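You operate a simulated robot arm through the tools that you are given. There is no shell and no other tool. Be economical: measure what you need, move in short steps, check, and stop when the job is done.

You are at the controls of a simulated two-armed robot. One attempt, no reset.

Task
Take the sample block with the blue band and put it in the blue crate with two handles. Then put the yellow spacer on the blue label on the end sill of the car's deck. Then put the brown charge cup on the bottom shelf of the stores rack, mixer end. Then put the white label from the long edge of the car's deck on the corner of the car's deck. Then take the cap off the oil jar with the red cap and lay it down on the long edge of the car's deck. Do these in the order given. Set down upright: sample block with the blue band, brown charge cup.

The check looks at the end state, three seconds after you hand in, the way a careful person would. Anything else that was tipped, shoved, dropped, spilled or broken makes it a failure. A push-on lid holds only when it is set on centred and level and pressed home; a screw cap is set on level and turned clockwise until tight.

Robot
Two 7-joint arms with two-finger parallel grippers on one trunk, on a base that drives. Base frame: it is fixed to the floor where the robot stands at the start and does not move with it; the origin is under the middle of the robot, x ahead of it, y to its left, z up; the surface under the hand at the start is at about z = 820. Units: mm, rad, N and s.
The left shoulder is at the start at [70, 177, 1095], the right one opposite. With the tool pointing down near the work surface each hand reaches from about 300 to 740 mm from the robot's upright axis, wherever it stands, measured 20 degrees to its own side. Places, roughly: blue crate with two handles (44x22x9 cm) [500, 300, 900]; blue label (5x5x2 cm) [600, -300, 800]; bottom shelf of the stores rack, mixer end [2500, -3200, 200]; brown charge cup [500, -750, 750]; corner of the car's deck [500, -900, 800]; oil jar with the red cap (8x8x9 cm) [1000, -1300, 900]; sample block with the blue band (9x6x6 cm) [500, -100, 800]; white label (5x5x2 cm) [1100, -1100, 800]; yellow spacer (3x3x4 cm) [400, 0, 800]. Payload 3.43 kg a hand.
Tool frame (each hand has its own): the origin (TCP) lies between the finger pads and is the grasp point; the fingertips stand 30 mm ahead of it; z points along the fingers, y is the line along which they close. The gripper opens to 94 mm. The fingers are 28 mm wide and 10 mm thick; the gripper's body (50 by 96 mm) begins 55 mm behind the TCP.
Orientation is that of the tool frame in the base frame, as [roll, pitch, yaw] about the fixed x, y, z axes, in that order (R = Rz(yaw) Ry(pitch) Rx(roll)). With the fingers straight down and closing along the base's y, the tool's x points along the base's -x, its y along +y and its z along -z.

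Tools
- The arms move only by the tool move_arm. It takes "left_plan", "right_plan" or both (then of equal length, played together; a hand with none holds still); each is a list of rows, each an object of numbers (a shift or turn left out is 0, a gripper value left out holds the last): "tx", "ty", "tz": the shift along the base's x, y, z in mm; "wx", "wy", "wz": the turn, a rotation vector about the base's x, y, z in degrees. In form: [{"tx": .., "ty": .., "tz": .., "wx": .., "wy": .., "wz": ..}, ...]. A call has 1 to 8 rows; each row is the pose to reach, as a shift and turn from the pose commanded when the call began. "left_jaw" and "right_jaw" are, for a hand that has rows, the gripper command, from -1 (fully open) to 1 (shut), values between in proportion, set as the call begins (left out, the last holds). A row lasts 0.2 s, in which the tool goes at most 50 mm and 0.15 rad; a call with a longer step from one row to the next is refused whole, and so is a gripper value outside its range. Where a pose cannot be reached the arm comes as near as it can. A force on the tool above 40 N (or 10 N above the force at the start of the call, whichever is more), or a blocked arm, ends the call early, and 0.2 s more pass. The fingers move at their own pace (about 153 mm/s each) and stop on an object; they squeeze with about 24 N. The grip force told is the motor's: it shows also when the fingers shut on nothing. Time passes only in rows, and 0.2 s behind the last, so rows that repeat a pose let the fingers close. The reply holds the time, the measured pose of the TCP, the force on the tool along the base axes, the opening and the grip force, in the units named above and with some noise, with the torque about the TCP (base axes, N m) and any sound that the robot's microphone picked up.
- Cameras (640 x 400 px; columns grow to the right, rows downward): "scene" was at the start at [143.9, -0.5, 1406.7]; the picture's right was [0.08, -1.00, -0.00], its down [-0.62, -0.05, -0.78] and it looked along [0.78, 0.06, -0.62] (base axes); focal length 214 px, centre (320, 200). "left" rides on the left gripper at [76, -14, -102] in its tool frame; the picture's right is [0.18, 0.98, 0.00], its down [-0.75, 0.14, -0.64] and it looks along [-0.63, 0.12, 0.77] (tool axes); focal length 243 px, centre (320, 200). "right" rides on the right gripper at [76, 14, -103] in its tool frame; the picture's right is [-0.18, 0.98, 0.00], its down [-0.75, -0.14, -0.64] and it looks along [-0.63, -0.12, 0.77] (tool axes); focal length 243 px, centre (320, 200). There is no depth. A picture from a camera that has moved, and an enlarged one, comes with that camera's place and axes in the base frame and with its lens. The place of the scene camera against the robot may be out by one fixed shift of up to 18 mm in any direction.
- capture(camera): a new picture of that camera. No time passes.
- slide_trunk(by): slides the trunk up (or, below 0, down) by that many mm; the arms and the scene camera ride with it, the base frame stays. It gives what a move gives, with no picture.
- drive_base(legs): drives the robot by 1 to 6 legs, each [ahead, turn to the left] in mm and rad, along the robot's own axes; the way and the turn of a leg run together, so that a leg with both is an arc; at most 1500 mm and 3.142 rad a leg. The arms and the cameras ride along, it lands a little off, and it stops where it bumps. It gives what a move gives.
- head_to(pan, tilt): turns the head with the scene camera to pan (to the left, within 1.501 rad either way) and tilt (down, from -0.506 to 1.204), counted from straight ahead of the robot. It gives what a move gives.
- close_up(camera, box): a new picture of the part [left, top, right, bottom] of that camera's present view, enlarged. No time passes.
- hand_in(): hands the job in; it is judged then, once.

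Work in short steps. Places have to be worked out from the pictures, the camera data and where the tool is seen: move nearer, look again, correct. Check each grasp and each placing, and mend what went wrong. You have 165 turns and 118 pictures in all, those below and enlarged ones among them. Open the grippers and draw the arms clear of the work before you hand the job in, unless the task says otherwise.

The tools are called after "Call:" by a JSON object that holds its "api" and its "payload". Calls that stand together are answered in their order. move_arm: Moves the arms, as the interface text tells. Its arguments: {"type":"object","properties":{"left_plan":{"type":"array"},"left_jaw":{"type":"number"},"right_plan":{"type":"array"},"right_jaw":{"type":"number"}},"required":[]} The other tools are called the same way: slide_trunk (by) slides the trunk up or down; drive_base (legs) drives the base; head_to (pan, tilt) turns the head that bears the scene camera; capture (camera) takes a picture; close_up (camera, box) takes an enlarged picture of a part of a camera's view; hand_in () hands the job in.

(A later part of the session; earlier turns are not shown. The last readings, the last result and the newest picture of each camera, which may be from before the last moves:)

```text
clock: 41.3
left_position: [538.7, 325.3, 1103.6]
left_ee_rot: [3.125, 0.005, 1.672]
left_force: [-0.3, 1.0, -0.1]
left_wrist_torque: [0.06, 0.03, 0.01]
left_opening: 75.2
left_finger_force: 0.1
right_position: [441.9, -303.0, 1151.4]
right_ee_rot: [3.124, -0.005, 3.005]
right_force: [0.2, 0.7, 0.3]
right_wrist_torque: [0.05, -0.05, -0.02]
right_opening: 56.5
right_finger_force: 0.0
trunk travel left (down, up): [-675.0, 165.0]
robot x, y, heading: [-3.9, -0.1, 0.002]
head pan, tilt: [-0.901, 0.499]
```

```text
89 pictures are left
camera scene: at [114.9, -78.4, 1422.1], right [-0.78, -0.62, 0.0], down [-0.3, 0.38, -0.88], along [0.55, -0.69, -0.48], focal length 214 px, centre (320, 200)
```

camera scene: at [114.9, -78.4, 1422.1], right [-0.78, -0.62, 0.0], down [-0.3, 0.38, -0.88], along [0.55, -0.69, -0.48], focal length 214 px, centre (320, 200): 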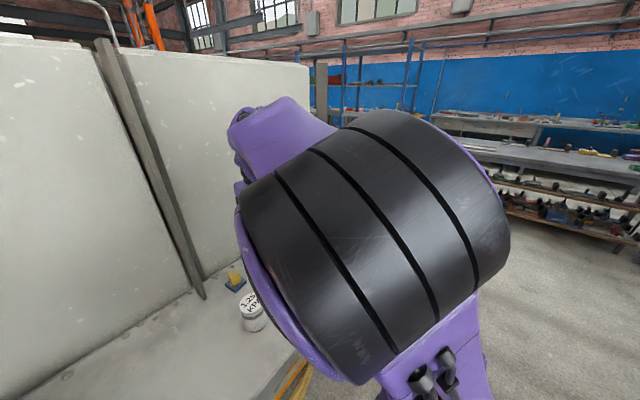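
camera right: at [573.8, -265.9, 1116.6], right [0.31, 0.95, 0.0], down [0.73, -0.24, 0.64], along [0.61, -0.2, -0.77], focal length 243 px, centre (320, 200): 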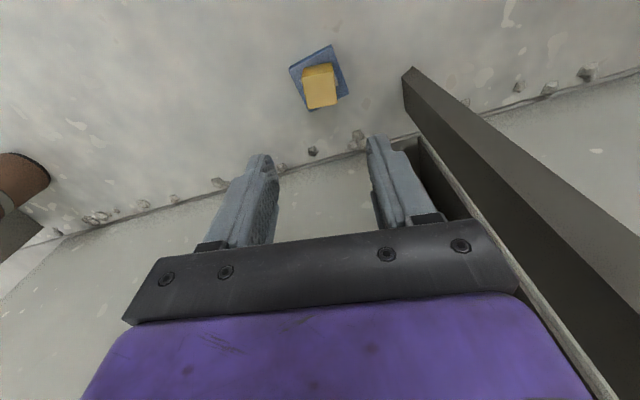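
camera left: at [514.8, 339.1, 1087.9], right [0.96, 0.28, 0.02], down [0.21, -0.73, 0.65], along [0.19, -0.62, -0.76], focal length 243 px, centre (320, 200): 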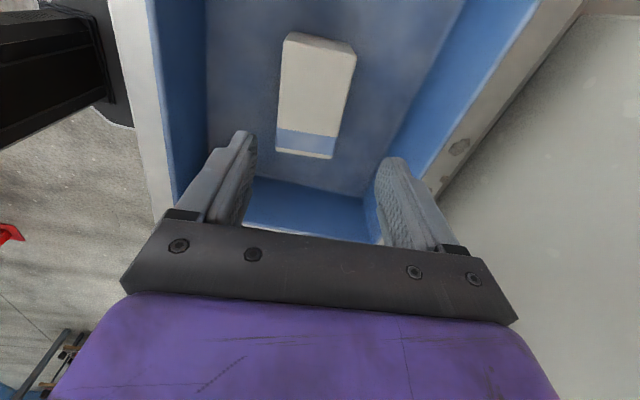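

The arm blocks that view. I'll tuck the left arm in, back up, and drive sideways to about y=-620 facing the deck so the cup (≈(625,-745)) is in front of the right hand.

Call:
{"api": "move_arm", "payload": {"left_plan": [{"tx": -35, "tz": 10}, {"tx": -70, "tz": 20}, {"tx": -105, "tz": 30}, {"tx": -130, "tz": 40}]}}

Call:
{"api": "drive_base", "payload": {"legs": [[-250, 0], [0, -1.571], [620, 0], [0, 1.571]]}}

Call:
{"api": "head_to", "payload": {"pan": -0.25, "tilt": 0.5}}

Call:
{"api": "capture", "payload": {"camera": "scene"}}

```text
clock: 42.3
left_position: [408.6, 324.0, 1145.0]
left_ee_rot: [3.122, 0.003, 1.671]
left_force: [0.7, 0.2, 0.1]
left_wrist_torque: [0.0, -0.04, -0.02]
left_opening: 75.1
left_finger_force: 0.1
right_position: [440.9, -303.5, 1152.3]
right_ee_rot: [3.123, -0.004, 3.005]
right_force: [-0.3, -0.3, -0.5]
right_wrist_torque: [0.0, -0.01, -0.02]
right_opening: 56.4
right_finger_force: 0.1
trunk travel left (down, up): [-675.0, 165.0]
robot x, y, heading: [-3.8, 0.7, 0.006]
head pan, tilt: [-0.901, 0.499]
```

```text
clock: 55.0
left_position: [138.8, -305.5, 1143.6]
left_ee_rot: [3.123, 0.004, 1.663]
left_force: [-0.5, 0.3, 0.7]
left_wrist_torque: [0.02, -0.02, 0.02]
left_opening: 75.5
left_finger_force: 0.1
right_position: [166.1, -931.1, 1151.9]
right_ee_rot: [3.124, -0.003, 2.998]
right_force: [-0.3, 0.2, 0.5]
right_wrist_torque: [-0.02, 0.0, -0.02]
right_opening: 56.6
right_finger_force: 0.1
trunk travel left (down, up): [-675.0, 165.0]
robot x, y, heading: [-274.1, -625.3, -0.005]
head pan, tilt: [-0.901, 0.499]
```

```text
clock: 56.0
left_position: [139.3, -304.9, 1144.1]
left_ee_rot: [3.123, 0.006, 1.663]
left_force: [-0.5, 0.5, 1.1]
left_wrist_torque: [-0.05, -0.02, -0.01]
left_opening: 75.1
left_finger_force: 0.1
right_position: [166.1, -932.0, 1150.8]
right_ee_rot: [3.122, -0.004, 2.997]
right_force: [-0.1, -0.4, 0.3]
right_wrist_torque: [0.02, -0.01, 0.01]
right_opening: 56.5
right_finger_force: 0.1
trunk travel left (down, up): [-675.0, 165.0]
robot x, y, heading: [-273.3, -625.9, -0.007]
head pan, tilt: [-0.25, 0.499]
```

```text
88 pictures are left
camera scene: at [-126.8, -656.5, 1422.2], right [-0.25, -0.97, 0.0], down [-0.46, 0.12, -0.88], along [0.85, -0.22, -0.48], focal length 214 px, centre (320, 200)
```

scene: 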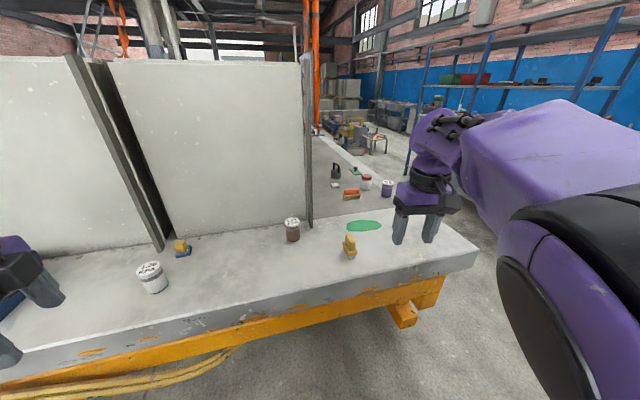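

Good overview. Let me enlarge the corner area and the far scene to the right.

Call:
{"api": "close_up", "payload": {"camera": "scene", "box": [260, 150, 420, 250]}}

Call:
{"api": "close_up", "payload": {"camera": "scene", "box": [300, 30, 640, 242]}}

```text
4.00 times, centred on (340, 200) of scene
camera zoom: at [-126.8, -656.5, 1422.2], right [-0.25, -0.97, 0.0], down [-0.46, 0.12, -0.88], along [0.85, -0.22, -0.48], focal length 858 px, centre (240, 200)
```

zoom: 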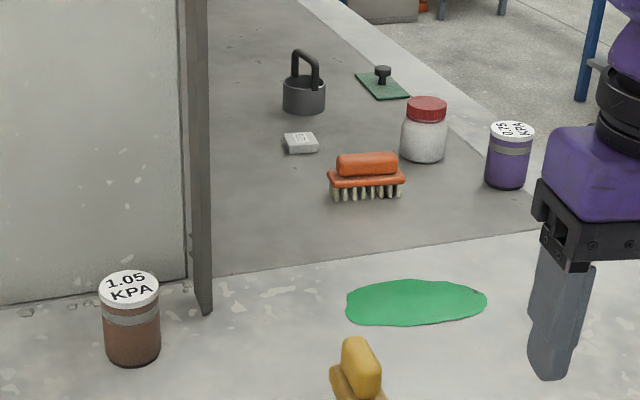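

```text
1.88 times, centred on (470, 136) of scene
camera zoom: at [-126.8, -656.5, 1422.2], right [-0.25, -0.97, 0.0], down [-0.46, 0.12, -0.88], along [0.85, -0.22, -0.48], focal length 404 px, centre (38, 320)
```

zoom: 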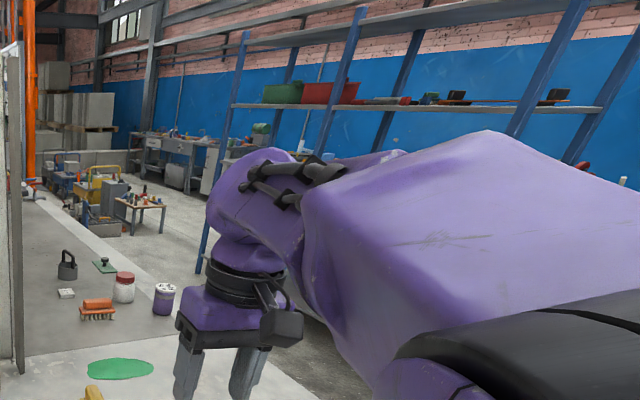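

The brown cup (1.05) stands at about (615,-727), 60 mm across. I'll drive ahead 270 mm to reach it with the right hand.

Call:
{"api": "drive_base", "payload": {"legs": [[270, 0]]}}

Call:
{"api": "move_arm", "payload": {"right_plan": [{"tx": 15, "ty": 25, "tz": -10, "wz": 1}, {"tx": 30, "ty": 50, "tz": -20, "wz": 3}, {"tx": 45, "ty": 75, "tz": -30, "wz": 5}, {"tx": 60, "ty": 100, "tz": -40, "wz": 7}, {"tx": 75, "ty": 125, "tz": -50, "wz": 8}, {"tx": 90, "ty": 150, "tz": -60, "wz": 8}, {"tx": 105, "ty": 175, "tz": -70, "wz": 8}, {"tx": 115, "ty": 195, "tz": -80, "wz": 8}], "right_jaw": -1}}

Call:
{"api": "capture", "payload": {"camera": "right"}}

```text
clock: 58.0
left_position: [408.9, -308.4, 1144.7]
left_ee_rot: [3.124, 0.006, 1.663]
left_force: [0.2, -0.4, -0.5]
left_wrist_torque: [0.02, 0.01, 0.0]
left_opening: 74.9
left_finger_force: 0.0
right_position: [434.0, -934.7, 1152.8]
right_ee_rot: [3.121, -0.005, 2.992]
right_force: [-0.2, -1.4, 0.3]
right_wrist_torque: [0.03, 0.0, 0.02]
right_opening: 56.3
right_finger_force: 0.0
trunk travel left (down, up): [-675.0, 165.0]
robot x, y, heading: [-4.0, -629.4, -0.012]
head pan, tilt: [-0.25, 0.499]
```

```text
clock: 59.8
left_position: [409.3, -307.3, 1144.3]
left_ee_rot: [3.126, 0.007, 1.661]
left_force: [-0.3, 0.0, 0.1]
left_wrist_torque: [0.02, 0.01, -0.03]
left_opening: 75.3
left_finger_force: 0.0
right_position: [551.2, -740.8, 1073.1]
right_ee_rot: [3.121, -0.004, 3.133]
right_force: [1.1, -0.6, 0.2]
right_wrist_torque: [0.0, -0.01, 0.03]
right_opening: 93.9
right_finger_force: 0.0
trunk travel left (down, up): [-675.0, 165.0]
robot x, y, heading: [-7.9, -630.7, -0.006]
head pan, tilt: [-0.25, 0.499]
```

```text
85 pictures are left
camera right: at [474.5, -729.1, 1176.0], right [0.19, 0.98, 0.02], down [0.76, -0.16, 0.64], along [0.63, -0.11, -0.77], focal length 243 px, centre (320, 200)
```

right: 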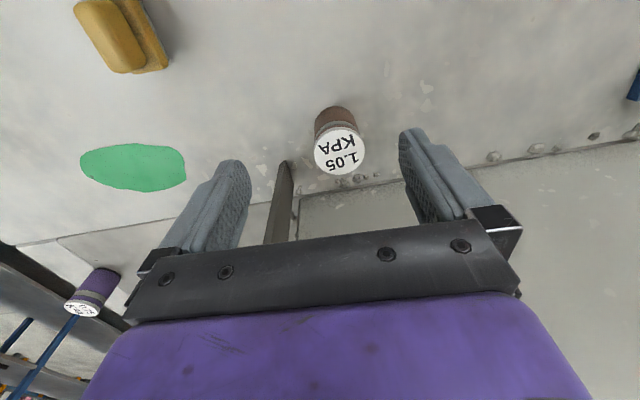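

Cup centre is about (629,-728), top near z 893. I'll come over it at z≈960, level the hand and check.

Call:
{"api": "move_arm", "payload": {"right_plan": [{"tx": 20, "ty": 3, "tz": -20, "wx": -1.1}, {"tx": 45, "ty": 7, "tz": -45, "wx": -1.1}, {"tx": 65, "ty": 11, "tz": -75, "wx": -1.1}, {"tx": 78, "ty": 12, "tz": -105, "wx": -1.1}]}}

Call:
{"api": "capture", "payload": {"camera": "right"}}

Call:
{"api": "capture", "payload": {"camera": "scene"}}

```text
clock: 60.8
left_position: [410.7, -308.0, 1143.2]
left_ee_rot: [3.126, 0.005, 1.662]
left_force: [0.4, -0.9, -0.4]
left_wrist_torque: [0.0, 0.01, 0.02]
left_opening: 75.2
left_finger_force: 0.0
right_position: [629.1, -730.0, 966.7]
right_ee_rot: [3.141, -0.005, 3.132]
right_force: [-0.4, -0.4, -0.6]
right_wrist_torque: [-0.03, 0.04, 0.01]
right_opening: 93.8
right_finger_force: 0.0
trunk travel left (down, up): [-675.0, 165.0]
robot x, y, heading: [-3.7, -628.4, -0.015]
head pan, tilt: [-0.25, 0.499]
```

```text
84 pictures are left
camera right: at [552.8, -715.8, 1069.4], right [0.19, 0.98, 0.0], down [0.76, -0.15, 0.64], along [0.63, -0.12, -0.77], focal length 243 px, centre (320, 200)
```

right: 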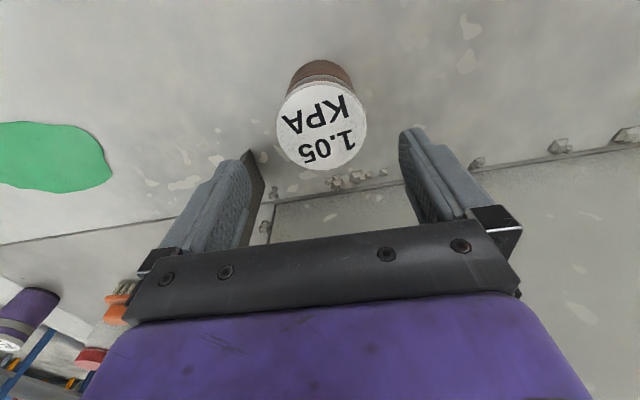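

```text
83 pictures are left
camera scene: at [143.9, -659.1, 1422.0], right [-0.26, -0.97, 0.0], down [-0.46, 0.12, -0.88], along [0.85, -0.23, -0.48], focal length 214 px, centre (320, 200)
```

scene: 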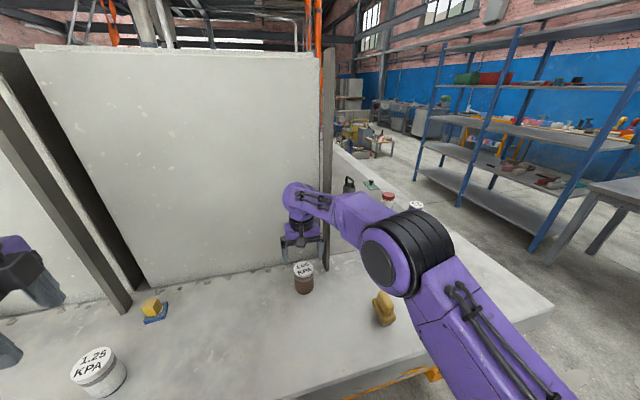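

Cup centre refined to (625,-727). Descend to z≈854 and grip.

Call:
{"api": "move_arm", "payload": {"right_plan": [{"tx": -4, "ty": 3, "tz": -25}, {"tx": -4, "ty": 3, "tz": -55}, {"tx": -4, "ty": 3, "tz": -85}, {"tx": -4, "ty": 3, "tz": -105}, {"tx": -4, "ty": 3, "tz": -112}]}}

Call:
{"api": "move_arm", "payload": {"right_plan": [{}, {}, {}, {}], "right_jaw": 1}}

Call:
{"api": "move_arm", "payload": {"right_plan": [{"tz": 1}, {"tz": 4}, {"tz": 9}, {"tz": 16}, {"tz": 25}, {"tz": 34}, {"tz": 40}]}}

Call:
{"api": "capture", "payload": {"camera": "right"}}

```text
clock: 62.0
left_position: [409.6, -308.3, 1144.1]
left_ee_rot: [3.124, 0.003, 1.661]
left_force: [-0.2, -0.2, -0.3]
left_wrist_torque: [0.01, -0.02, -0.03]
left_opening: 75.3
left_finger_force: 0.1
right_position: [622.6, -724.4, 855.3]
right_ee_rot: [3.141, -0.003, 3.133]
right_force: [-0.4, 0.1, -0.5]
right_wrist_torque: [-0.02, 0.0, 0.02]
right_opening: 93.8
right_finger_force: 0.1
trunk travel left (down, up): [-675.0, 165.0]
robot x, y, heading: [-4.7, -625.3, -0.012]
head pan, tilt: [-0.25, 0.499]
```

```text
clock: 63.0
left_position: [408.8, -308.1, 1143.8]
left_ee_rot: [3.125, 0.006, 1.661]
left_force: [-0.5, 0.6, 0.6]
left_wrist_torque: [0.0, 0.02, -0.01]
left_opening: 75.4
left_finger_force: 0.0
right_position: [623.3, -725.5, 854.8]
right_ee_rot: [3.14, -0.004, 3.133]
right_force: [0.1, -0.5, 0.7]
right_wrist_torque: [-0.09, -0.08, 0.05]
right_opening: 64.1
right_finger_force: 23.8
trunk travel left (down, up): [-675.0, 165.0]
robot x, y, heading: [-6.6, -628.0, -0.009]
head pan, tilt: [-0.25, 0.499]
```

```text
clock: 64.5
left_position: [409.9, -308.4, 1144.9]
left_ee_rot: [3.127, 0.004, 1.661]
left_force: [0.2, 0.0, -0.6]
left_wrist_torque: [0.02, 0.0, 0.02]
left_opening: 75.6
left_finger_force: 0.1
right_position: [623.8, -726.3, 894.2]
right_ee_rot: [3.14, -0.007, 3.133]
right_force: [-0.5, 0.3, -2.8]
right_wrist_torque: [0.01, 0.01, 0.0]
right_opening: 63.9
right_finger_force: 24.0
trunk travel left (down, up): [-675.0, 165.0]
robot x, y, heading: [-2.7, -628.2, -0.013]
head pan, tilt: [-0.25, 0.499]
```

```text
82 pictures are left
camera right: at [547.0, -711.8, 998.0], right [0.19, 0.98, 0.0], down [0.76, -0.15, 0.64], along [0.63, -0.12, -0.77], focal length 243 px, centre (320, 200)
```

right: 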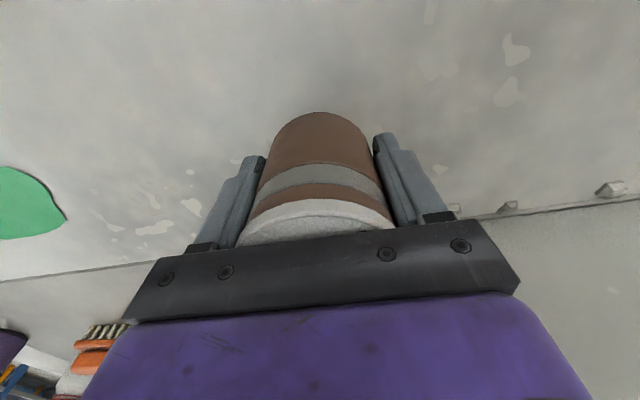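

The cup is held firmly (2.8 N). I'll raise it, draw it back over open deck, and look at the rack.

Call:
{"api": "move_arm", "payload": {"right_plan": [{"tz": 8}, {"tz": 22, "tx": -4}, {"tz": 42, "tx": -14}, {"tz": 64, "tx": -30}, {"tz": 86, "tx": -52}, {"tz": 108, "tx": -76}, {"tz": 126, "tx": -100}, {"tz": 136, "tx": -115}]}}

Call:
{"api": "head_to", "payload": {"pan": -1.0, "tilt": 0.2}}

Call:
{"api": "capture", "payload": {"camera": "scene"}}

```text
clock: 66.3
left_position: [409.0, -309.0, 1144.3]
left_ee_rot: [3.123, 0.005, 1.661]
left_force: [-0.2, -0.8, -0.4]
left_wrist_torque: [-0.02, -0.03, 0.01]
left_opening: 75.3
left_finger_force: 0.1
right_position: [508.3, -725.9, 1031.6]
right_ee_rot: [3.139, -0.004, 3.132]
right_force: [0.5, -0.2, -4.2]
right_wrist_torque: [0.0, -0.01, -0.02]
right_opening: 63.9
right_finger_force: 23.9
trunk travel left (down, up): [-675.0, 165.0]
robot x, y, heading: [-5.3, -624.0, -0.009]
head pan, tilt: [-0.25, 0.499]
```

```text
clock: 67.5
left_position: [409.1, -307.7, 1144.6]
left_ee_rot: [3.127, 0.005, 1.661]
left_force: [1.0, 0.5, 0.3]
left_wrist_torque: [0.02, -0.03, -0.01]
left_opening: 75.4
left_finger_force: 0.1
right_position: [510.5, -726.7, 1031.8]
right_ee_rot: [3.139, -0.006, 3.132]
right_force: [0.8, -0.2, -3.5]
right_wrist_torque: [-0.02, 0.03, -0.05]
right_opening: 63.7
right_finger_force: 23.6
trunk travel left (down, up): [-675.0, 165.0]
robot x, y, heading: [-2.8, -628.8, -0.009]
head pan, tilt: [-1.0, 0.201]
```

```text
81 pictures are left
camera scene: at [104.4, -714.6, 1449.8], right [-0.85, -0.53, 0.0], down [-0.11, 0.17, -0.98], along [0.52, -0.83, -0.2], focal length 214 px, centre (320, 200)
```

scene: 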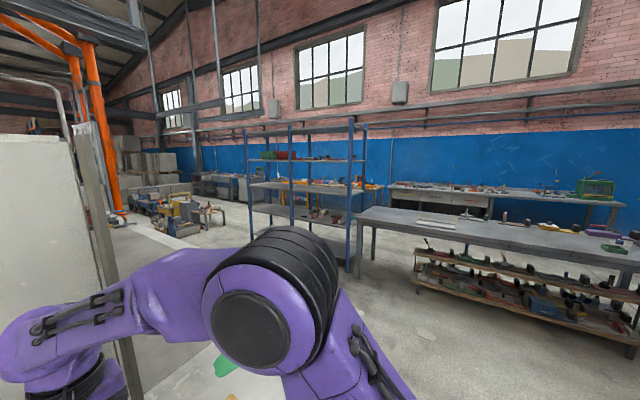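

The rack with blue uprights is in view; enlarge it.

Call:
{"api": "close_up", "payload": {"camera": "scene", "box": [200, 110, 400, 235]}}

```text
3.20 times, centred on (300, 172) of scene
camera zoom: at [104.4, -714.6, 1449.8], right [-0.85, -0.53, 0.0], down [-0.11, 0.17, -0.98], along [0.52, -0.83, -0.2], focal length 686 px, centre (384, 288)
```

zoom: 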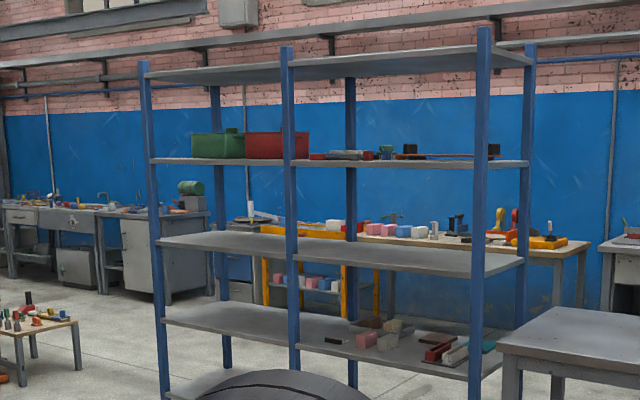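

The rack's near-left bay matches the given place (mixer end = far/left end). I'll back off the deck, turn right, drive into the aisle and look again.

Call:
{"api": "drive_base", "payload": {"legs": [[-250, 0], [0, -1.56], [1480, 0], [0, 1.56]]}}

Call:
{"api": "head_to", "payload": {"pan": -0.4, "tilt": 0.3}}

Call:
{"api": "capture", "payload": {"camera": "scene"}}

```text
clock: 83.7
left_position: [154.3, -1784.9, 1143.7]
left_ee_rot: [3.124, 0.006, 1.631]
left_force: [-0.2, 0.0, -0.1]
left_wrist_torque: [0.04, 0.0, -0.01]
left_opening: 75.2
left_finger_force: 0.0
right_position: [242.1, -2206.9, 1031.7]
right_ee_rot: [3.14, -0.006, 3.102]
right_force: [0.0, 0.2, -3.2]
right_wrist_torque: [-0.01, 0.02, 0.0]
right_opening: 64.3
right_finger_force: 24.1
trunk travel left (down, up): [-675.0, 165.0]
robot x, y, heading: [-268.2, -2093.1, -0.041]
head pan, tilt: [-1.0, 0.201]
```

```text
clock: 84.7
left_position: [153.3, -1784.9, 1144.1]
left_ee_rot: [3.124, 0.006, 1.632]
left_force: [0.3, -0.9, 1.1]
left_wrist_torque: [0.02, 0.01, -0.01]
left_opening: 75.2
left_finger_force: 0.1
right_position: [243.3, -2206.6, 1032.1]
right_ee_rot: [3.14, -0.006, 3.101]
right_force: [-0.5, 0.5, -3.3]
right_wrist_torque: [0.02, 0.02, -0.01]
right_opening: 64.2
right_finger_force: 23.8
trunk travel left (down, up): [-675.0, 165.0]
robot x, y, heading: [-268.8, -2094.2, -0.041]
head pan, tilt: [-0.4, 0.3]
```

```text
79 pictures are left
camera scene: at [-125.2, -2141.6, 1440.5], right [-0.43, -0.9, 0.0], down [-0.27, 0.13, -0.96], along [0.86, -0.41, -0.3], focal length 214 px, centre (320, 200)
```

scene: 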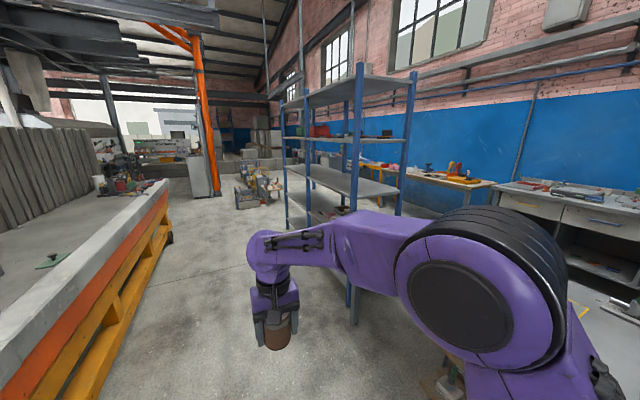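

The aisle is clear; the rack front runs along x from ≈1000 to ≈3000 at y≈-3000. I'll drive to x≈2550 and turn to face it.

Call:
{"api": "drive_base", "payload": {"legs": [[0, 0.03], [1400, 0], [1400, 0], [0, -1.56]]}}

Call:
{"api": "head_to", "payload": {"pan": 0.0, "tilt": 0.5}}

Call:
{"api": "capture", "payload": {"camera": "scene"}}

```text
clock: 102.4
left_position: [2854.8, -2563.6, 1144.4]
left_ee_rot: [3.125, 0.004, 0.103]
left_force: [-0.2, -0.1, 0.3]
left_wrist_torque: [-0.02, 0.03, -0.01]
left_opening: 75.3
left_finger_force: 0.1
right_position: [2436.4, -2668.3, 1032.3]
right_ee_rot: [3.141, -0.004, 1.575]
right_force: [-0.7, -0.7, -4.5]
right_wrist_torque: [0.02, 0.01, -0.03]
right_opening: 63.9
right_finger_force: 24.7
trunk travel left (down, up): [-675.0, 165.0]
robot x, y, heading: [2525.9, -2151.7, -1.564]
head pan, tilt: [-0.4, 0.3]
```

```text
clock: 103.3
left_position: [2855.2, -2562.7, 1143.5]
left_ee_rot: [3.123, 0.004, 0.103]
left_force: [0.5, 0.3, -0.8]
left_wrist_torque: [-0.01, 0.04, 0.03]
left_opening: 75.4
left_finger_force: 0.1
right_position: [2436.7, -2669.4, 1031.2]
right_ee_rot: [3.141, -0.005, 1.576]
right_force: [-0.3, 0.2, -4.0]
right_wrist_torque: [0.02, -0.02, -0.04]
right_opening: 64.1
right_finger_force: 24.4
trunk travel left (down, up): [-675.0, 165.0]
robot x, y, heading: [2526.9, -2156.1, -1.567]
head pan, tilt: [0.0, 0.499]
```

```text
78 pictures are left
camera scene: at [2537.7, -2302.5, 1422.2], right [-1.0, 0.0, 0.0], down [0.0, 0.48, -0.88], along [0.0, -0.88, -0.48], focal length 214 px, centre (320, 200)
```

scene: 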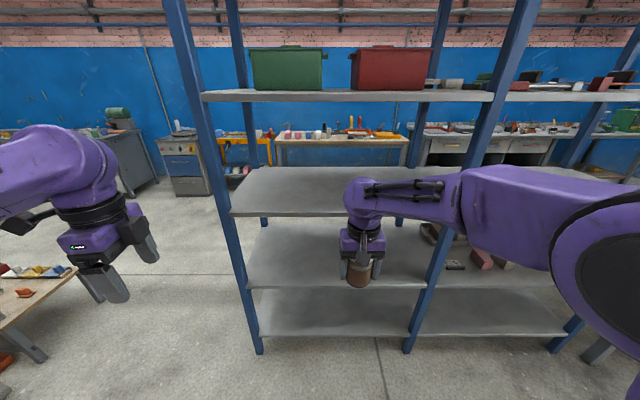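

Bottom shelf front edge is at about y=-2990, z≈200, next shelf underside about z 560; bay x from 2008 to 2911. I'll lower the trunk 620 (hands are clear of the rack), then look.

Call:
{"api": "slide_trunk", "payload": {"by": -300}}

Call:
{"api": "slide_trunk", "payload": {"by": -320}}

Call:
{"api": "head_to", "payload": {"pan": 0.0, "tilt": 0.45}}

Call:
{"api": "capture", "payload": {"camera": "scene"}}

```text
clock: 106.3
left_position: [2855.0, -2564.3, 845.6]
left_ee_rot: [3.123, 0.005, 0.103]
left_force: [-0.3, -0.5, 0.1]
left_wrist_torque: [0.0, 0.0, 0.0]
left_opening: 75.0
left_finger_force: 0.0
right_position: [2437.9, -2668.7, 732.3]
right_ee_rot: [3.141, -0.005, 1.576]
right_force: [-0.3, 0.4, -2.8]
right_wrist_torque: [-0.01, -0.01, 0.03]
right_opening: 63.8
right_finger_force: 24.2
trunk travel left (down, up): [-375.0, 465.0]
robot x, y, heading: [2529.8, -2152.1, -1.569]
head pan, tilt: [0.0, 0.499]
```

```text
clock: 109.5
left_position: [2854.2, -2561.6, 524.9]
left_ee_rot: [3.124, 0.006, 0.102]
left_force: [0.6, 0.2, 0.8]
left_wrist_torque: [-0.02, -0.03, -0.02]
left_opening: 75.2
left_finger_force: 0.0
right_position: [2437.7, -2667.6, 412.4]
right_ee_rot: [3.141, -0.005, 1.576]
right_force: [0.6, 0.2, -3.4]
right_wrist_torque: [0.03, -0.03, -0.03]
right_opening: 63.5
right_finger_force: 24.0
trunk travel left (down, up): [-55.0, 785.0]
robot x, y, heading: [2531.1, -2154.5, -1.568]
head pan, tilt: [0.0, 0.499]
```

```text
clock: 110.1
left_position: [2853.8, -2562.4, 523.1]
left_ee_rot: [3.123, 0.005, 0.103]
left_force: [-0.2, -0.5, 0.1]
left_wrist_torque: [0.0, 0.01, -0.03]
left_opening: 75.0
left_finger_force: 0.1
right_position: [2438.2, -2666.9, 412.3]
right_ee_rot: [3.14, -0.005, 1.575]
right_force: [-0.1, 0.5, -3.0]
right_wrist_torque: [0.02, 0.0, 0.0]
right_opening: 63.5
right_finger_force: 23.8
trunk travel left (down, up): [-55.0, 785.0]
robot x, y, heading: [2531.0, -2155.5, -1.567]
head pan, tilt: [0.0, 0.45]
```

```text
77 pictures are left
camera scene: at [2537.7, -2303.1, 806.6], right [-1.0, 0.0, 0.0], down [0.0, 0.44, -0.9], along [0.0, -0.9, -0.44], focal length 214 px, centre (320, 200)
```

scene: 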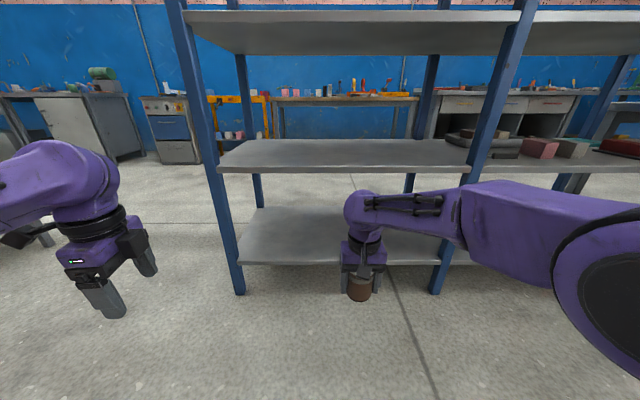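

Estimates: shelf z≈192, front y≈-2991, underside of next ≈571. Drive ahead 250, then lower the hand in front of the shelf.

Call:
{"api": "drive_base", "payload": {"legs": [[240, 0]]}}

Call:
{"api": "move_arm", "payload": {"right_plan": [{"tz": -8, "tx": 2}, {"tz": -24, "tx": 8}, {"tz": -46, "tx": 18}, {"tz": -70, "tx": 30}, {"tz": -94, "tx": 42}, {"tz": -116, "tx": 50}, {"tz": -134, "tx": 56}, {"tz": -144, "tx": 60}]}}

Call:
{"api": "capture", "payload": {"camera": "scene"}}

Call:
{"api": "capture", "payload": {"camera": "right"}}

```text
clock: 111.9
left_position: [2856.5, -2801.1, 524.7]
left_ee_rot: [3.125, 0.005, 0.103]
left_force: [0.4, -0.2, -0.6]
left_wrist_torque: [-0.01, -0.01, 0.02]
left_opening: 75.2
left_finger_force: 0.1
right_position: [2439.1, -2907.0, 412.4]
right_ee_rot: [3.14, -0.006, 1.578]
right_force: [-0.4, -0.2, -3.4]
right_wrist_torque: [-0.04, -0.02, 0.02]
right_opening: 63.9
right_finger_force: 24.4
trunk travel left (down, up): [-55.0, 785.0]
robot x, y, heading: [2530.4, -2389.6, -1.563]
head pan, tilt: [0.0, 0.45]
```

```text
clock: 113.7
left_position: [2856.7, -2801.6, 524.5]
left_ee_rot: [3.123, 0.004, 0.106]
left_force: [0.4, 0.0, 0.2]
left_wrist_torque: [-0.01, 0.05, 0.01]
left_opening: 75.1
left_finger_force: 0.1
right_position: [2499.1, -2908.7, 267.1]
right_ee_rot: [3.14, -0.005, 1.578]
right_force: [-0.3, 0.4, -4.1]
right_wrist_torque: [0.03, -0.01, -0.03]
right_opening: 63.5
right_finger_force: 23.8
trunk travel left (down, up): [-55.0, 785.0]
robot x, y, heading: [2527.8, -2393.0, -1.567]
head pan, tilt: [0.0, 0.45]
```

```text
76 pictures are left
camera scene: at [2539.1, -2541.8, 806.6], right [-1.0, -0.01, 0.0], down [0.0, 0.44, -0.9], along [0.0, -0.9, -0.44], focal length 214 px, centre (320, 200)
```

scene: 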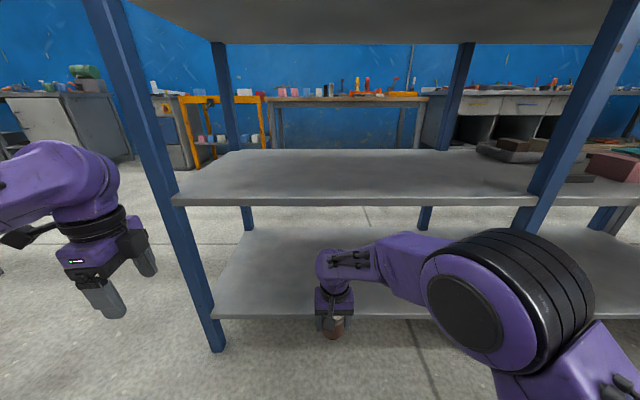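

```text
75 pictures are left
camera right: at [2511.5, -2833.9, 370.9], right [0.98, -0.18, 0.0], down [-0.14, -0.76, 0.64], along [-0.11, -0.63, -0.77], focal length 243 px, centre (320, 200)
```

right: 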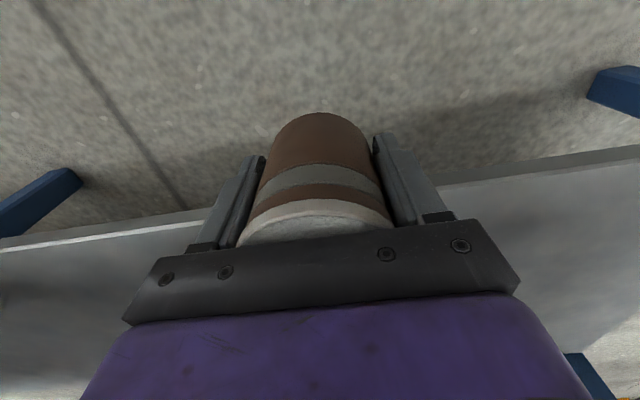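

The hand is in front of the bottom shelf with ~40 mm clearance over its edge (edge y≈-2980, z≈188). I'll slide in to y≈-3065.

Call:
{"api": "move_arm", "payload": {"right_plan": [{"ty": -8, "tz": -3}, {"ty": -24, "tz": -8}, {"ty": -46, "tz": -12}, {"ty": -70, "tz": -12}, {"ty": -94, "tz": -12}, {"ty": -118, "tz": -12}, {"ty": -140, "tz": -12}, {"ty": -156, "tz": -12}]}}

Call:
{"api": "capture", "payload": {"camera": "scene"}}

Call:
{"api": "capture", "payload": {"camera": "right"}}

```text
clock: 115.5
left_position: [2856.1, -2800.0, 523.3]
left_ee_rot: [3.127, 0.005, 0.104]
left_force: [-0.4, -0.3, -0.4]
left_wrist_torque: [-0.01, 0.01, -0.03]
left_opening: 75.2
left_finger_force: 0.0
right_position: [2494.3, -3051.6, 254.9]
right_ee_rot: [3.14, -0.007, 1.578]
right_force: [0.3, -0.7, -4.0]
right_wrist_torque: [-0.01, 0.02, 0.0]
right_opening: 64.0
right_finger_force: 24.2
right hand out of reach, approached as far as the arm can: row 8
trunk travel left (down, up): [-55.0, 785.0]
robot x, y, heading: [2533.5, -2392.3, -1.558]
head pan, tilt: [0.0, 0.45]
```

```text
74 pictures are left
camera scene: at [2539.1, -2541.9, 806.6], right [-1.0, -0.01, 0.0], down [0.0, 0.44, -0.9], along [0.0, -0.9, -0.44], focal length 214 px, centre (320, 200)
```

scene: 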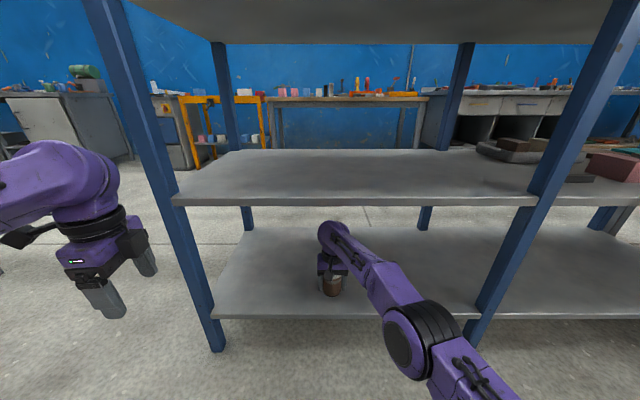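

```text
73 pictures are left
camera right: at [2507.3, -2977.1, 359.2], right [0.98, -0.18, 0.0], down [-0.14, -0.76, 0.64], along [-0.11, -0.63, -0.77], focal length 243 px, centre (320, 200)
```

right: 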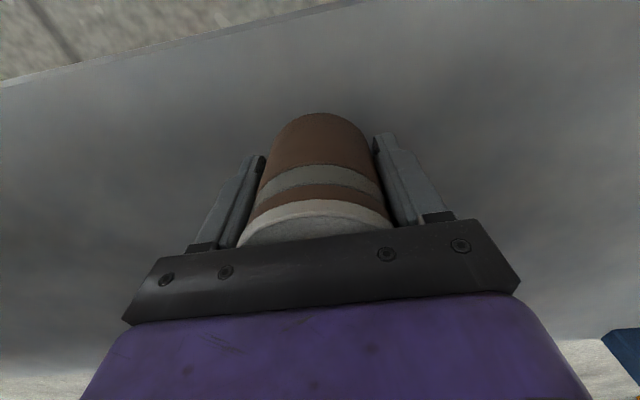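

The cup is over the shelf, about 40 mm inside the edge, near full reach. I'll lower it with a small pull back, in fine steps to contact.

Call:
{"api": "move_arm", "payload": {"right_plan": [{"ty": 2, "tz": -3}, {"ty": 4, "tz": -9}, {"ty": 5, "tz": -15}, {"ty": 6, "tz": -20}, {"ty": 6, "tz": -23}]}}

Call:
{"api": "move_arm", "payload": {"right_plan": [{"tz": -1.5}, {"tz": -3}, {"tz": -4.5}, {"tz": -6}, {"tz": -7.5}, {"tz": -9}, {"tz": -10.5}, {"tz": -12}]}}

```text
clock: 116.7
left_position: [2854.9, -2799.7, 524.9]
left_ee_rot: [3.122, 0.004, 0.105]
left_force: [-0.8, 0.9, 0.0]
left_wrist_torque: [0.0, 0.01, 0.01]
left_opening: 75.0
left_finger_force: 0.0
right_position: [2494.0, -3045.6, 235.7]
right_ee_rot: [3.14, 0.0, 1.577]
right_force: [0.7, 1.4, 10.4]
right_wrist_torque: [0.37, 0.22, 0.0]
right_opening: 63.6
right_finger_force: 24.0
trunk travel left (down, up): [-55.0, 785.0]
robot x, y, heading: [2534.0, -2390.0, -1.56]
head pan, tilt: [0.0, 0.45]
```

```text
clock: 118.0
left_position: [2857.1, -2798.6, 525.8]
left_ee_rot: [3.122, 0.005, 0.105]
left_force: [1.2, 0.2, 0.4]
left_wrist_torque: [0.0, -0.01, -0.01]
left_opening: 75.0
left_finger_force: 0.0
right_position: [2494.3, -3046.9, 231.7]
right_ee_rot: [3.139, 0.009, 1.577]
right_force: [0.7, 4.6, 19.8]
right_wrist_torque: [0.64, 0.44, -0.01]
right_opening: 63.7
right_finger_force: 24.3
trunk travel left (down, up): [-55.0, 785.0]
robot x, y, heading: [2531.7, -2391.1, -1.564]
head pan, tilt: [0.0, 0.45]
stopped in row 6 (right hand): the force on the tool passed its limit at 42 N (the readings are from after the stop); the commanded pose is now the measured one
```

The cup is on the shelf (z≈200). I'll ease off, open the fingers, rise a few mm, and draw out straight towards the robot with fingers straddling the cup.

Call:
{"api": "move_arm", "payload": {"right_plan": [{"tz": 2}, {"tz": 3}, {"tz": 3}], "right_jaw": -0.85}}

Call:
{"api": "capture", "payload": {"camera": "right"}}

```text
clock: 118.8
left_position: [2856.6, -2800.7, 524.2]
left_ee_rot: [3.122, 0.004, 0.105]
left_force: [0.3, 0.1, -0.4]
left_wrist_torque: [-0.01, 0.01, 0.02]
left_opening: 75.3
left_finger_force: 0.0
right_position: [2493.7, -3047.6, 233.0]
right_ee_rot: [3.14, 0.004, 1.576]
right_force: [-2.1, -5.6, 13.3]
right_wrist_torque: [0.28, 0.15, 0.05]
right_opening: 87.0
right_finger_force: 0.1
trunk travel left (down, up): [-55.0, 785.0]
robot x, y, heading: [2527.9, -2390.4, -1.568]
head pan, tilt: [0.0, 0.45]
```

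```text
72 pictures are left
camera right: at [2506.9, -2970.9, 335.7], right [0.98, -0.18, 0.0], down [-0.14, -0.75, 0.64], along [-0.11, -0.63, -0.76], focal length 243 px, centre (320, 200)
```

right: 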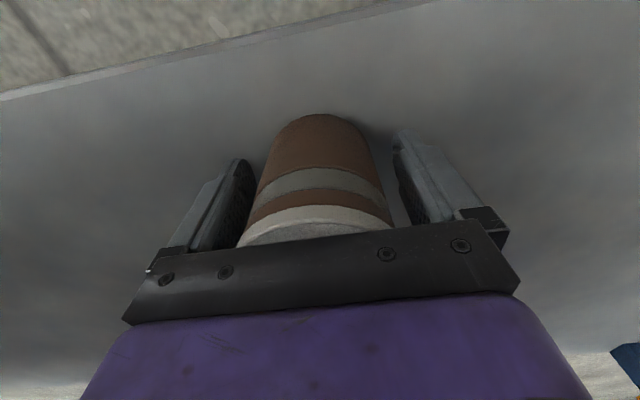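

Fingers are clear on both sides. Rise 10 mm and withdraw along +y.

Call:
{"api": "move_arm", "payload": {"right_plan": [{"tz": 6}, {"tz": 12}, {"tz": 14, "ty": 5}, {"tz": 14, "ty": 15}, {"tz": 14, "ty": 30}, {"tz": 14, "ty": 50}, {"tz": 14, "ty": 75}, {"tz": 14, "ty": 100}]}}

Call:
{"api": "capture", "payload": {"camera": "right"}}

```text
clock: 120.6
left_position: [2855.8, -2800.8, 524.8]
left_ee_rot: [3.124, 0.004, 0.103]
left_force: [0.4, -0.3, -0.2]
left_wrist_torque: [0.01, 0.0, 0.0]
left_opening: 75.5
left_finger_force: 0.1
right_position: [2493.8, -2947.4, 244.7]
right_ee_rot: [3.139, 0.001, 1.577]
right_force: [-0.1, 0.0, 0.5]
right_wrist_torque: [0.01, 0.02, -0.01]
right_opening: 86.9
right_finger_force: 0.0
trunk travel left (down, up): [-55.0, 785.0]
robot x, y, heading: [2531.1, -2394.9, -1.566]
head pan, tilt: [0.0, 0.45]
```

```text
71 pictures are left
camera right: at [2506.8, -2871.1, 348.2], right [0.98, -0.18, 0.0], down [-0.14, -0.75, 0.64], along [-0.11, -0.63, -0.77], focal length 243 px, centre (320, 200)
```

right: 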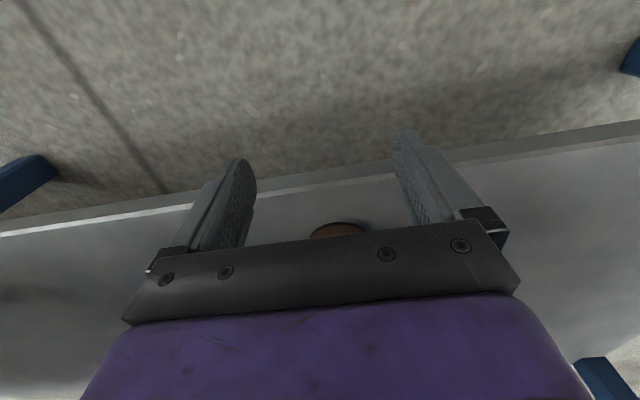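

The cup stayed put. Draw the hand further out and up, back away, and check the cup with the scene camera.

Call:
{"api": "move_arm", "payload": {"right_plan": [{"ty": 30}, {"ty": 60, "tz": 10}, {"ty": 90, "tz": 40}, {"ty": 110, "tz": 80}, {"ty": 130, "tz": 120}, {"ty": 150, "tz": 150}]}}

Call:
{"api": "drive_base", "payload": {"legs": [[-300, 0]]}}

Call:
{"api": "close_up", "payload": {"camera": "scene", "box": [200, 130, 520, 330]}}

```text
clock: 122.0
left_position: [2856.0, -2800.9, 524.8]
left_ee_rot: [3.123, 0.007, 0.105]
left_force: [0.9, -0.6, -0.1]
left_wrist_torque: [0.02, 0.0, 0.02]
left_opening: 75.3
left_finger_force: 0.0
right_position: [2495.5, -2797.2, 394.2]
right_ee_rot: [-3.141, 0.0, 1.579]
right_force: [-0.1, 0.3, -0.2]
right_wrist_torque: [-0.02, -0.02, -0.03]
right_opening: 87.1
right_finger_force: 0.1
trunk travel left (down, up): [-55.0, 785.0]
robot x, y, heading: [2529.0, -2389.4, -1.567]
head pan, tilt: [0.0, 0.45]
```

```text
clock: 124.0
left_position: [2854.7, -2507.3, 523.4]
left_ee_rot: [3.125, 0.005, 0.105]
left_force: [0.8, 0.0, 0.3]
left_wrist_torque: [-0.03, 0.04, 0.01]
left_opening: 75.2
left_finger_force: 0.0
right_position: [2493.6, -2503.6, 395.0]
right_ee_rot: [3.139, 0.001, 1.577]
right_force: [0.4, -0.2, -0.8]
right_wrist_torque: [0.0, -0.03, 0.0]
right_opening: 86.9
right_finger_force: 0.1
trunk travel left (down, up): [-55.0, 785.0]
robot x, y, heading: [2529.2, -2098.1, -1.565]
head pan, tilt: [0.0, 0.45]
```

```text
2.00 times, centred on (360, 230) of scene
camera zoom: at [2537.5, -2248.3, 806.7], right [-1.0, -0.01, 0.0], down [0.0, 0.44, -0.9], along [0.01, -0.9, -0.44], focal length 429 px, centre (240, 140)
```

zoom: 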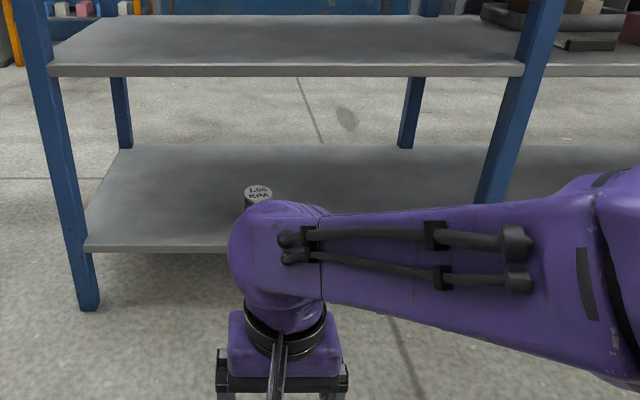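

The cup stands upright on the bottom shelf. Now raise the trunk and drive back along the aisle to stand by the car's long edge near the white label.

Call:
{"api": "slide_trunk", "payload": {"by": 620}}

Call:
{"api": "head_to", "payload": {"pan": 0.9, "tilt": 0.3}}

Call:
{"api": "capture", "payload": {"camera": "scene"}}

Call:
{"api": "drive_base", "payload": {"legs": [[0, -1.577], [1450, 0], [250, 0], [0, -1.571]]}}

Call:
{"api": "head_to", "payload": {"pan": 0.0, "tilt": 0.55}}

Call:
{"api": "capture", "payload": {"camera": "scene"}}

```text
refused: 620 is not a number from -400 to 400
```

```text
clock: 125.2
left_position: [2855.6, -2506.6, 523.2]
left_ee_rot: [3.127, 0.003, 0.105]
left_force: [-0.4, 0.0, -0.3]
left_wrist_torque: [-0.02, 0.0, 0.0]
left_opening: 75.4
left_finger_force: 0.1
right_position: [2493.5, -2504.9, 394.0]
right_ee_rot: [3.141, 0.002, 1.578]
right_force: [-1.0, 0.2, -0.2]
right_wrist_torque: [-0.01, -0.02, 0.0]
right_opening: 87.0
right_finger_force: 0.0
trunk travel left (down, up): [-55.0, 785.0]
robot x, y, heading: [2526.4, -2099.6, -1.56]
head pan, tilt: [0.901, 0.3]
```

```text
69 pictures are left
camera scene: at [2610.4, -2214.0, 820.6], right [-0.62, -0.79, 0.0], down [-0.23, 0.18, -0.96], along [0.75, -0.59, -0.3], focal length 214 px, centre (320, 200)
```

scene: 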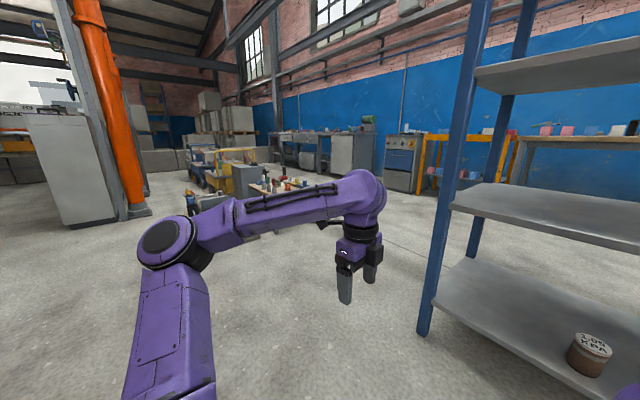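

```text
clock: 141.5
left_position: [492.1, -1709.6, 524.3]
left_ee_rot: [3.123, 0.005, -3.04]
left_force: [-0.2, -0.2, -0.5]
left_wrist_torque: [0.01, 0.06, 0.01]
left_opening: 74.9
left_finger_force: 0.1
right_position: [853.0, -1714.9, 394.7]
right_ee_rot: [3.139, 0.001, -1.567]
right_force: [0.4, 0.1, 0.0]
right_wrist_torque: [-0.01, 0.04, -0.01]
right_opening: 86.9
right_finger_force: 0.0
trunk travel left (down, up): [-55.0, 785.0]
robot x, y, heading: [820.3, -2119.2, 1.575]
head pan, tilt: [0.901, 0.3]
```

```text
clock: 142.7
left_position: [492.8, -1709.9, 524.0]
left_ee_rot: [3.123, 0.005, -3.038]
left_force: [-0.3, 0.6, -0.5]
left_wrist_torque: [-0.01, -0.02, 0.02]
left_opening: 75.2
left_finger_force: 0.1
right_position: [854.6, -1714.9, 393.6]
right_ee_rot: [3.141, 0.001, -1.567]
right_force: [-0.1, -0.1, 0.1]
right_wrist_torque: [0.03, -0.04, 0.01]
right_opening: 86.9
right_finger_force: 0.0
trunk travel left (down, up): [-55.0, 785.0]
robot x, y, heading: [818.9, -2121.1, 1.575]
head pan, tilt: [0.0, 0.55]
```

```text
68 pictures are left
camera scene: at [825.9, -1986.3, 797.6], right [1.0, 0.0, 0.0], down [0.0, -0.52, -0.85], along [0.0, 0.85, -0.52], focal length 214 px, centre (320, 200)
```

scene: 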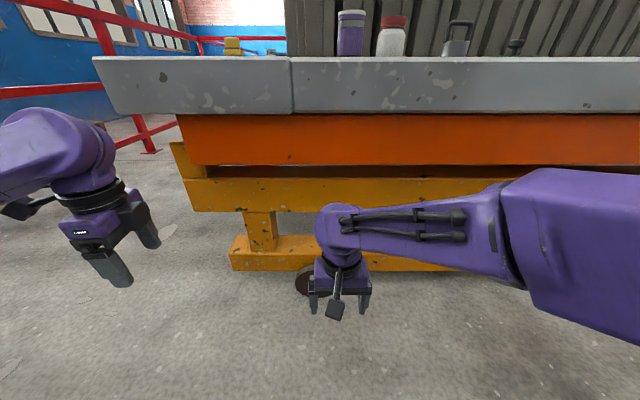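

No bump. Raise the trunk in two slides and look at the deck's long edge from above.

Call:
{"api": "slide_trunk", "payload": {"by": 400}}

Call:
{"api": "slide_trunk", "payload": {"by": 240}}

Call:
{"api": "capture", "payload": {"camera": "scene"}}

```text
clock: 146.5
left_position: [493.1, -1709.5, 923.9]
left_ee_rot: [3.123, 0.006, -3.038]
left_force: [0.3, -0.5, 0.1]
left_wrist_torque: [0.04, 0.01, 0.0]
left_opening: 75.1
left_finger_force: 0.1
right_position: [854.2, -1714.9, 794.0]
right_ee_rot: [3.14, 0.003, -1.566]
right_force: [0.7, 0.3, -0.7]
right_wrist_torque: [0.0, 0.0, -0.03]
right_opening: 87.0
right_finger_force: 0.1
trunk travel left (down, up): [-455.0, 385.0]
robot x, y, heading: [822.7, -2119.7, 1.569]
head pan, tilt: [0.0, 0.55]
```

```text
clock: 149.0
left_position: [493.8, -1711.9, 1163.4]
left_ee_rot: [3.125, 0.007, -3.038]
left_force: [-0.1, -0.1, -0.3]
left_wrist_torque: [0.02, -0.01, 0.0]
left_opening: 75.2
left_finger_force: 0.1
right_position: [853.0, -1714.9, 1033.7]
right_ee_rot: [-3.141, 0.003, -1.568]
right_force: [0.0, -0.1, -0.5]
right_wrist_torque: [0.03, -0.03, 0.0]
right_opening: 87.1
right_finger_force: 0.1
trunk travel left (down, up): [-695.0, 145.0]
robot x, y, heading: [820.5, -2117.3, 1.574]
head pan, tilt: [0.0, 0.55]
```

```text
67 pictures are left
camera scene: at [825.9, -1986.2, 1437.6], right [1.0, 0.0, 0.0], down [0.0, -0.52, -0.85], along [0.0, 0.85, -0.52], focal length 214 px, centre (320, 200)
```

scene: 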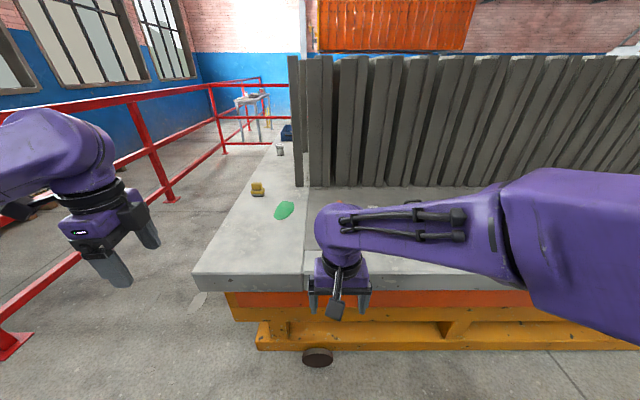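

The long edge is at y≈-1500, corner at about (395,-1503), green patch at (640,-1075). I'll drive ahead 280 and use the right-hand camera.

Call:
{"api": "drive_base", "payload": {"legs": [[280, 0]]}}

Call:
{"api": "capture", "payload": {"camera": "right"}}

Call:
{"api": "capture", "payload": {"camera": "scene"}}

```text
clock: 151.0
left_position: [493.4, -1435.4, 1164.7]
left_ee_rot: [3.125, 0.005, -3.039]
left_force: [-0.5, 0.6, 0.0]
left_wrist_torque: [-0.02, 0.01, 0.01]
left_opening: 75.1
left_finger_force: 0.1
right_position: [854.8, -1440.4, 1033.9]
right_ee_rot: [3.14, 0.002, -1.567]
right_force: [-0.4, 0.5, -0.2]
right_wrist_torque: [0.0, -0.02, -0.01]
right_opening: 86.8
right_finger_force: 0.1
trunk travel left (down, up): [-695.0, 145.0]
robot x, y, heading: [821.8, -1844.7, 1.577]
head pan, tilt: [0.0, 0.55]
```

```text
66 pictures are left
camera right: at [839.9, -1516.6, 1137.1], right [-0.98, 0.18, 0.0], down [0.14, 0.75, 0.64], along [0.12, 0.63, -0.77], focal length 243 px, centre (320, 200)
```

right: 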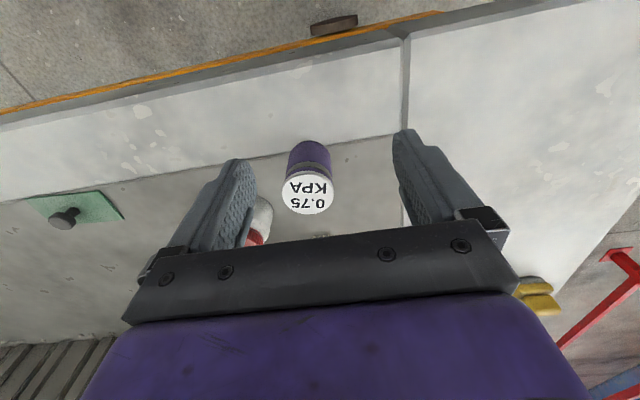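

```text
65 pictures are left
camera scene: at [825.6, -1711.0, 1437.7], right [1.0, 0.0, 0.0], down [0.0, -0.52, -0.85], along [0.0, 0.85, -0.52], focal length 214 px, centre (320, 200)
```

scene: 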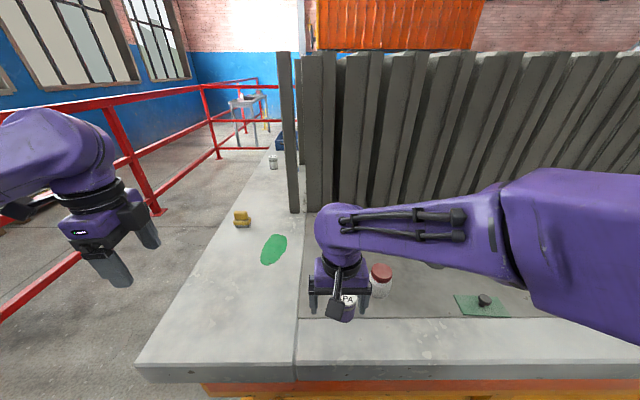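

I'll move the right hand up and over the jars to about (1060,-1210) and look for the white label.

Call:
{"api": "move_arm", "payload": {"right_plan": [{"tz": 20, "tx": 20, "ty": 20}, {"tz": 40, "tx": 45, "ty": 48}, {"tz": 50, "tx": 72, "ty": 78}, {"tz": 50, "tx": 100, "ty": 108}, {"tz": 50, "tx": 128, "ty": 138}, {"tz": 50, "tx": 156, "ty": 168}, {"tz": 50, "tx": 184, "ty": 198}, {"tz": 50, "tx": 205, "ty": 225}], "right_jaw": -1}}

Call:
{"api": "capture", "payload": {"camera": "right"}}

Call:
{"api": "capture", "payload": {"camera": "scene"}}

```text
clock: 152.8
left_position: [494.3, -1432.1, 1164.0]
left_ee_rot: [3.125, 0.003, -3.04]
left_force: [0.1, 0.5, 0.1]
left_wrist_torque: [0.0, -0.04, 0.02]
left_opening: 75.3
left_finger_force: 0.0
right_position: [1059.3, -1211.6, 1082.2]
right_ee_rot: [3.138, 0.0, -1.569]
right_force: [0.1, -0.3, 0.4]
right_wrist_torque: [0.02, 0.0, 0.01]
right_opening: 93.9
right_finger_force: 0.0
trunk travel left (down, up): [-695.0, 145.0]
robot x, y, heading: [817.8, -1843.4, 1.572]
head pan, tilt: [0.0, 0.55]
```

```text
64 pictures are left
camera right: at [1045.8, -1289.0, 1186.0], right [-0.98, 0.18, 0.0], down [0.14, 0.75, 0.64], along [0.11, 0.63, -0.77], focal length 243 px, centre (320, 200)
```

right: 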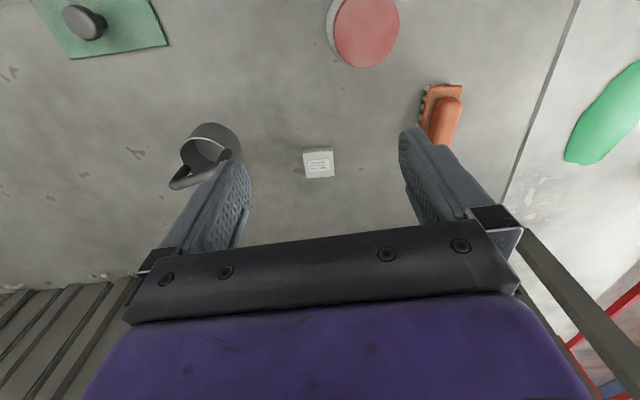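

```text
63 pictures are left
camera scene: at [826.7, -1708.4, 1437.4], right [1.0, 0.0, 0.0], down [0.0, -0.52, -0.85], along [0.0, 0.85, -0.52], focal length 214 px, centre (320, 200)
```

scene: 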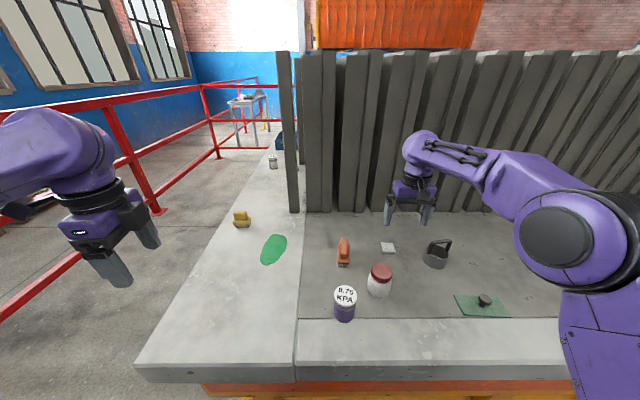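

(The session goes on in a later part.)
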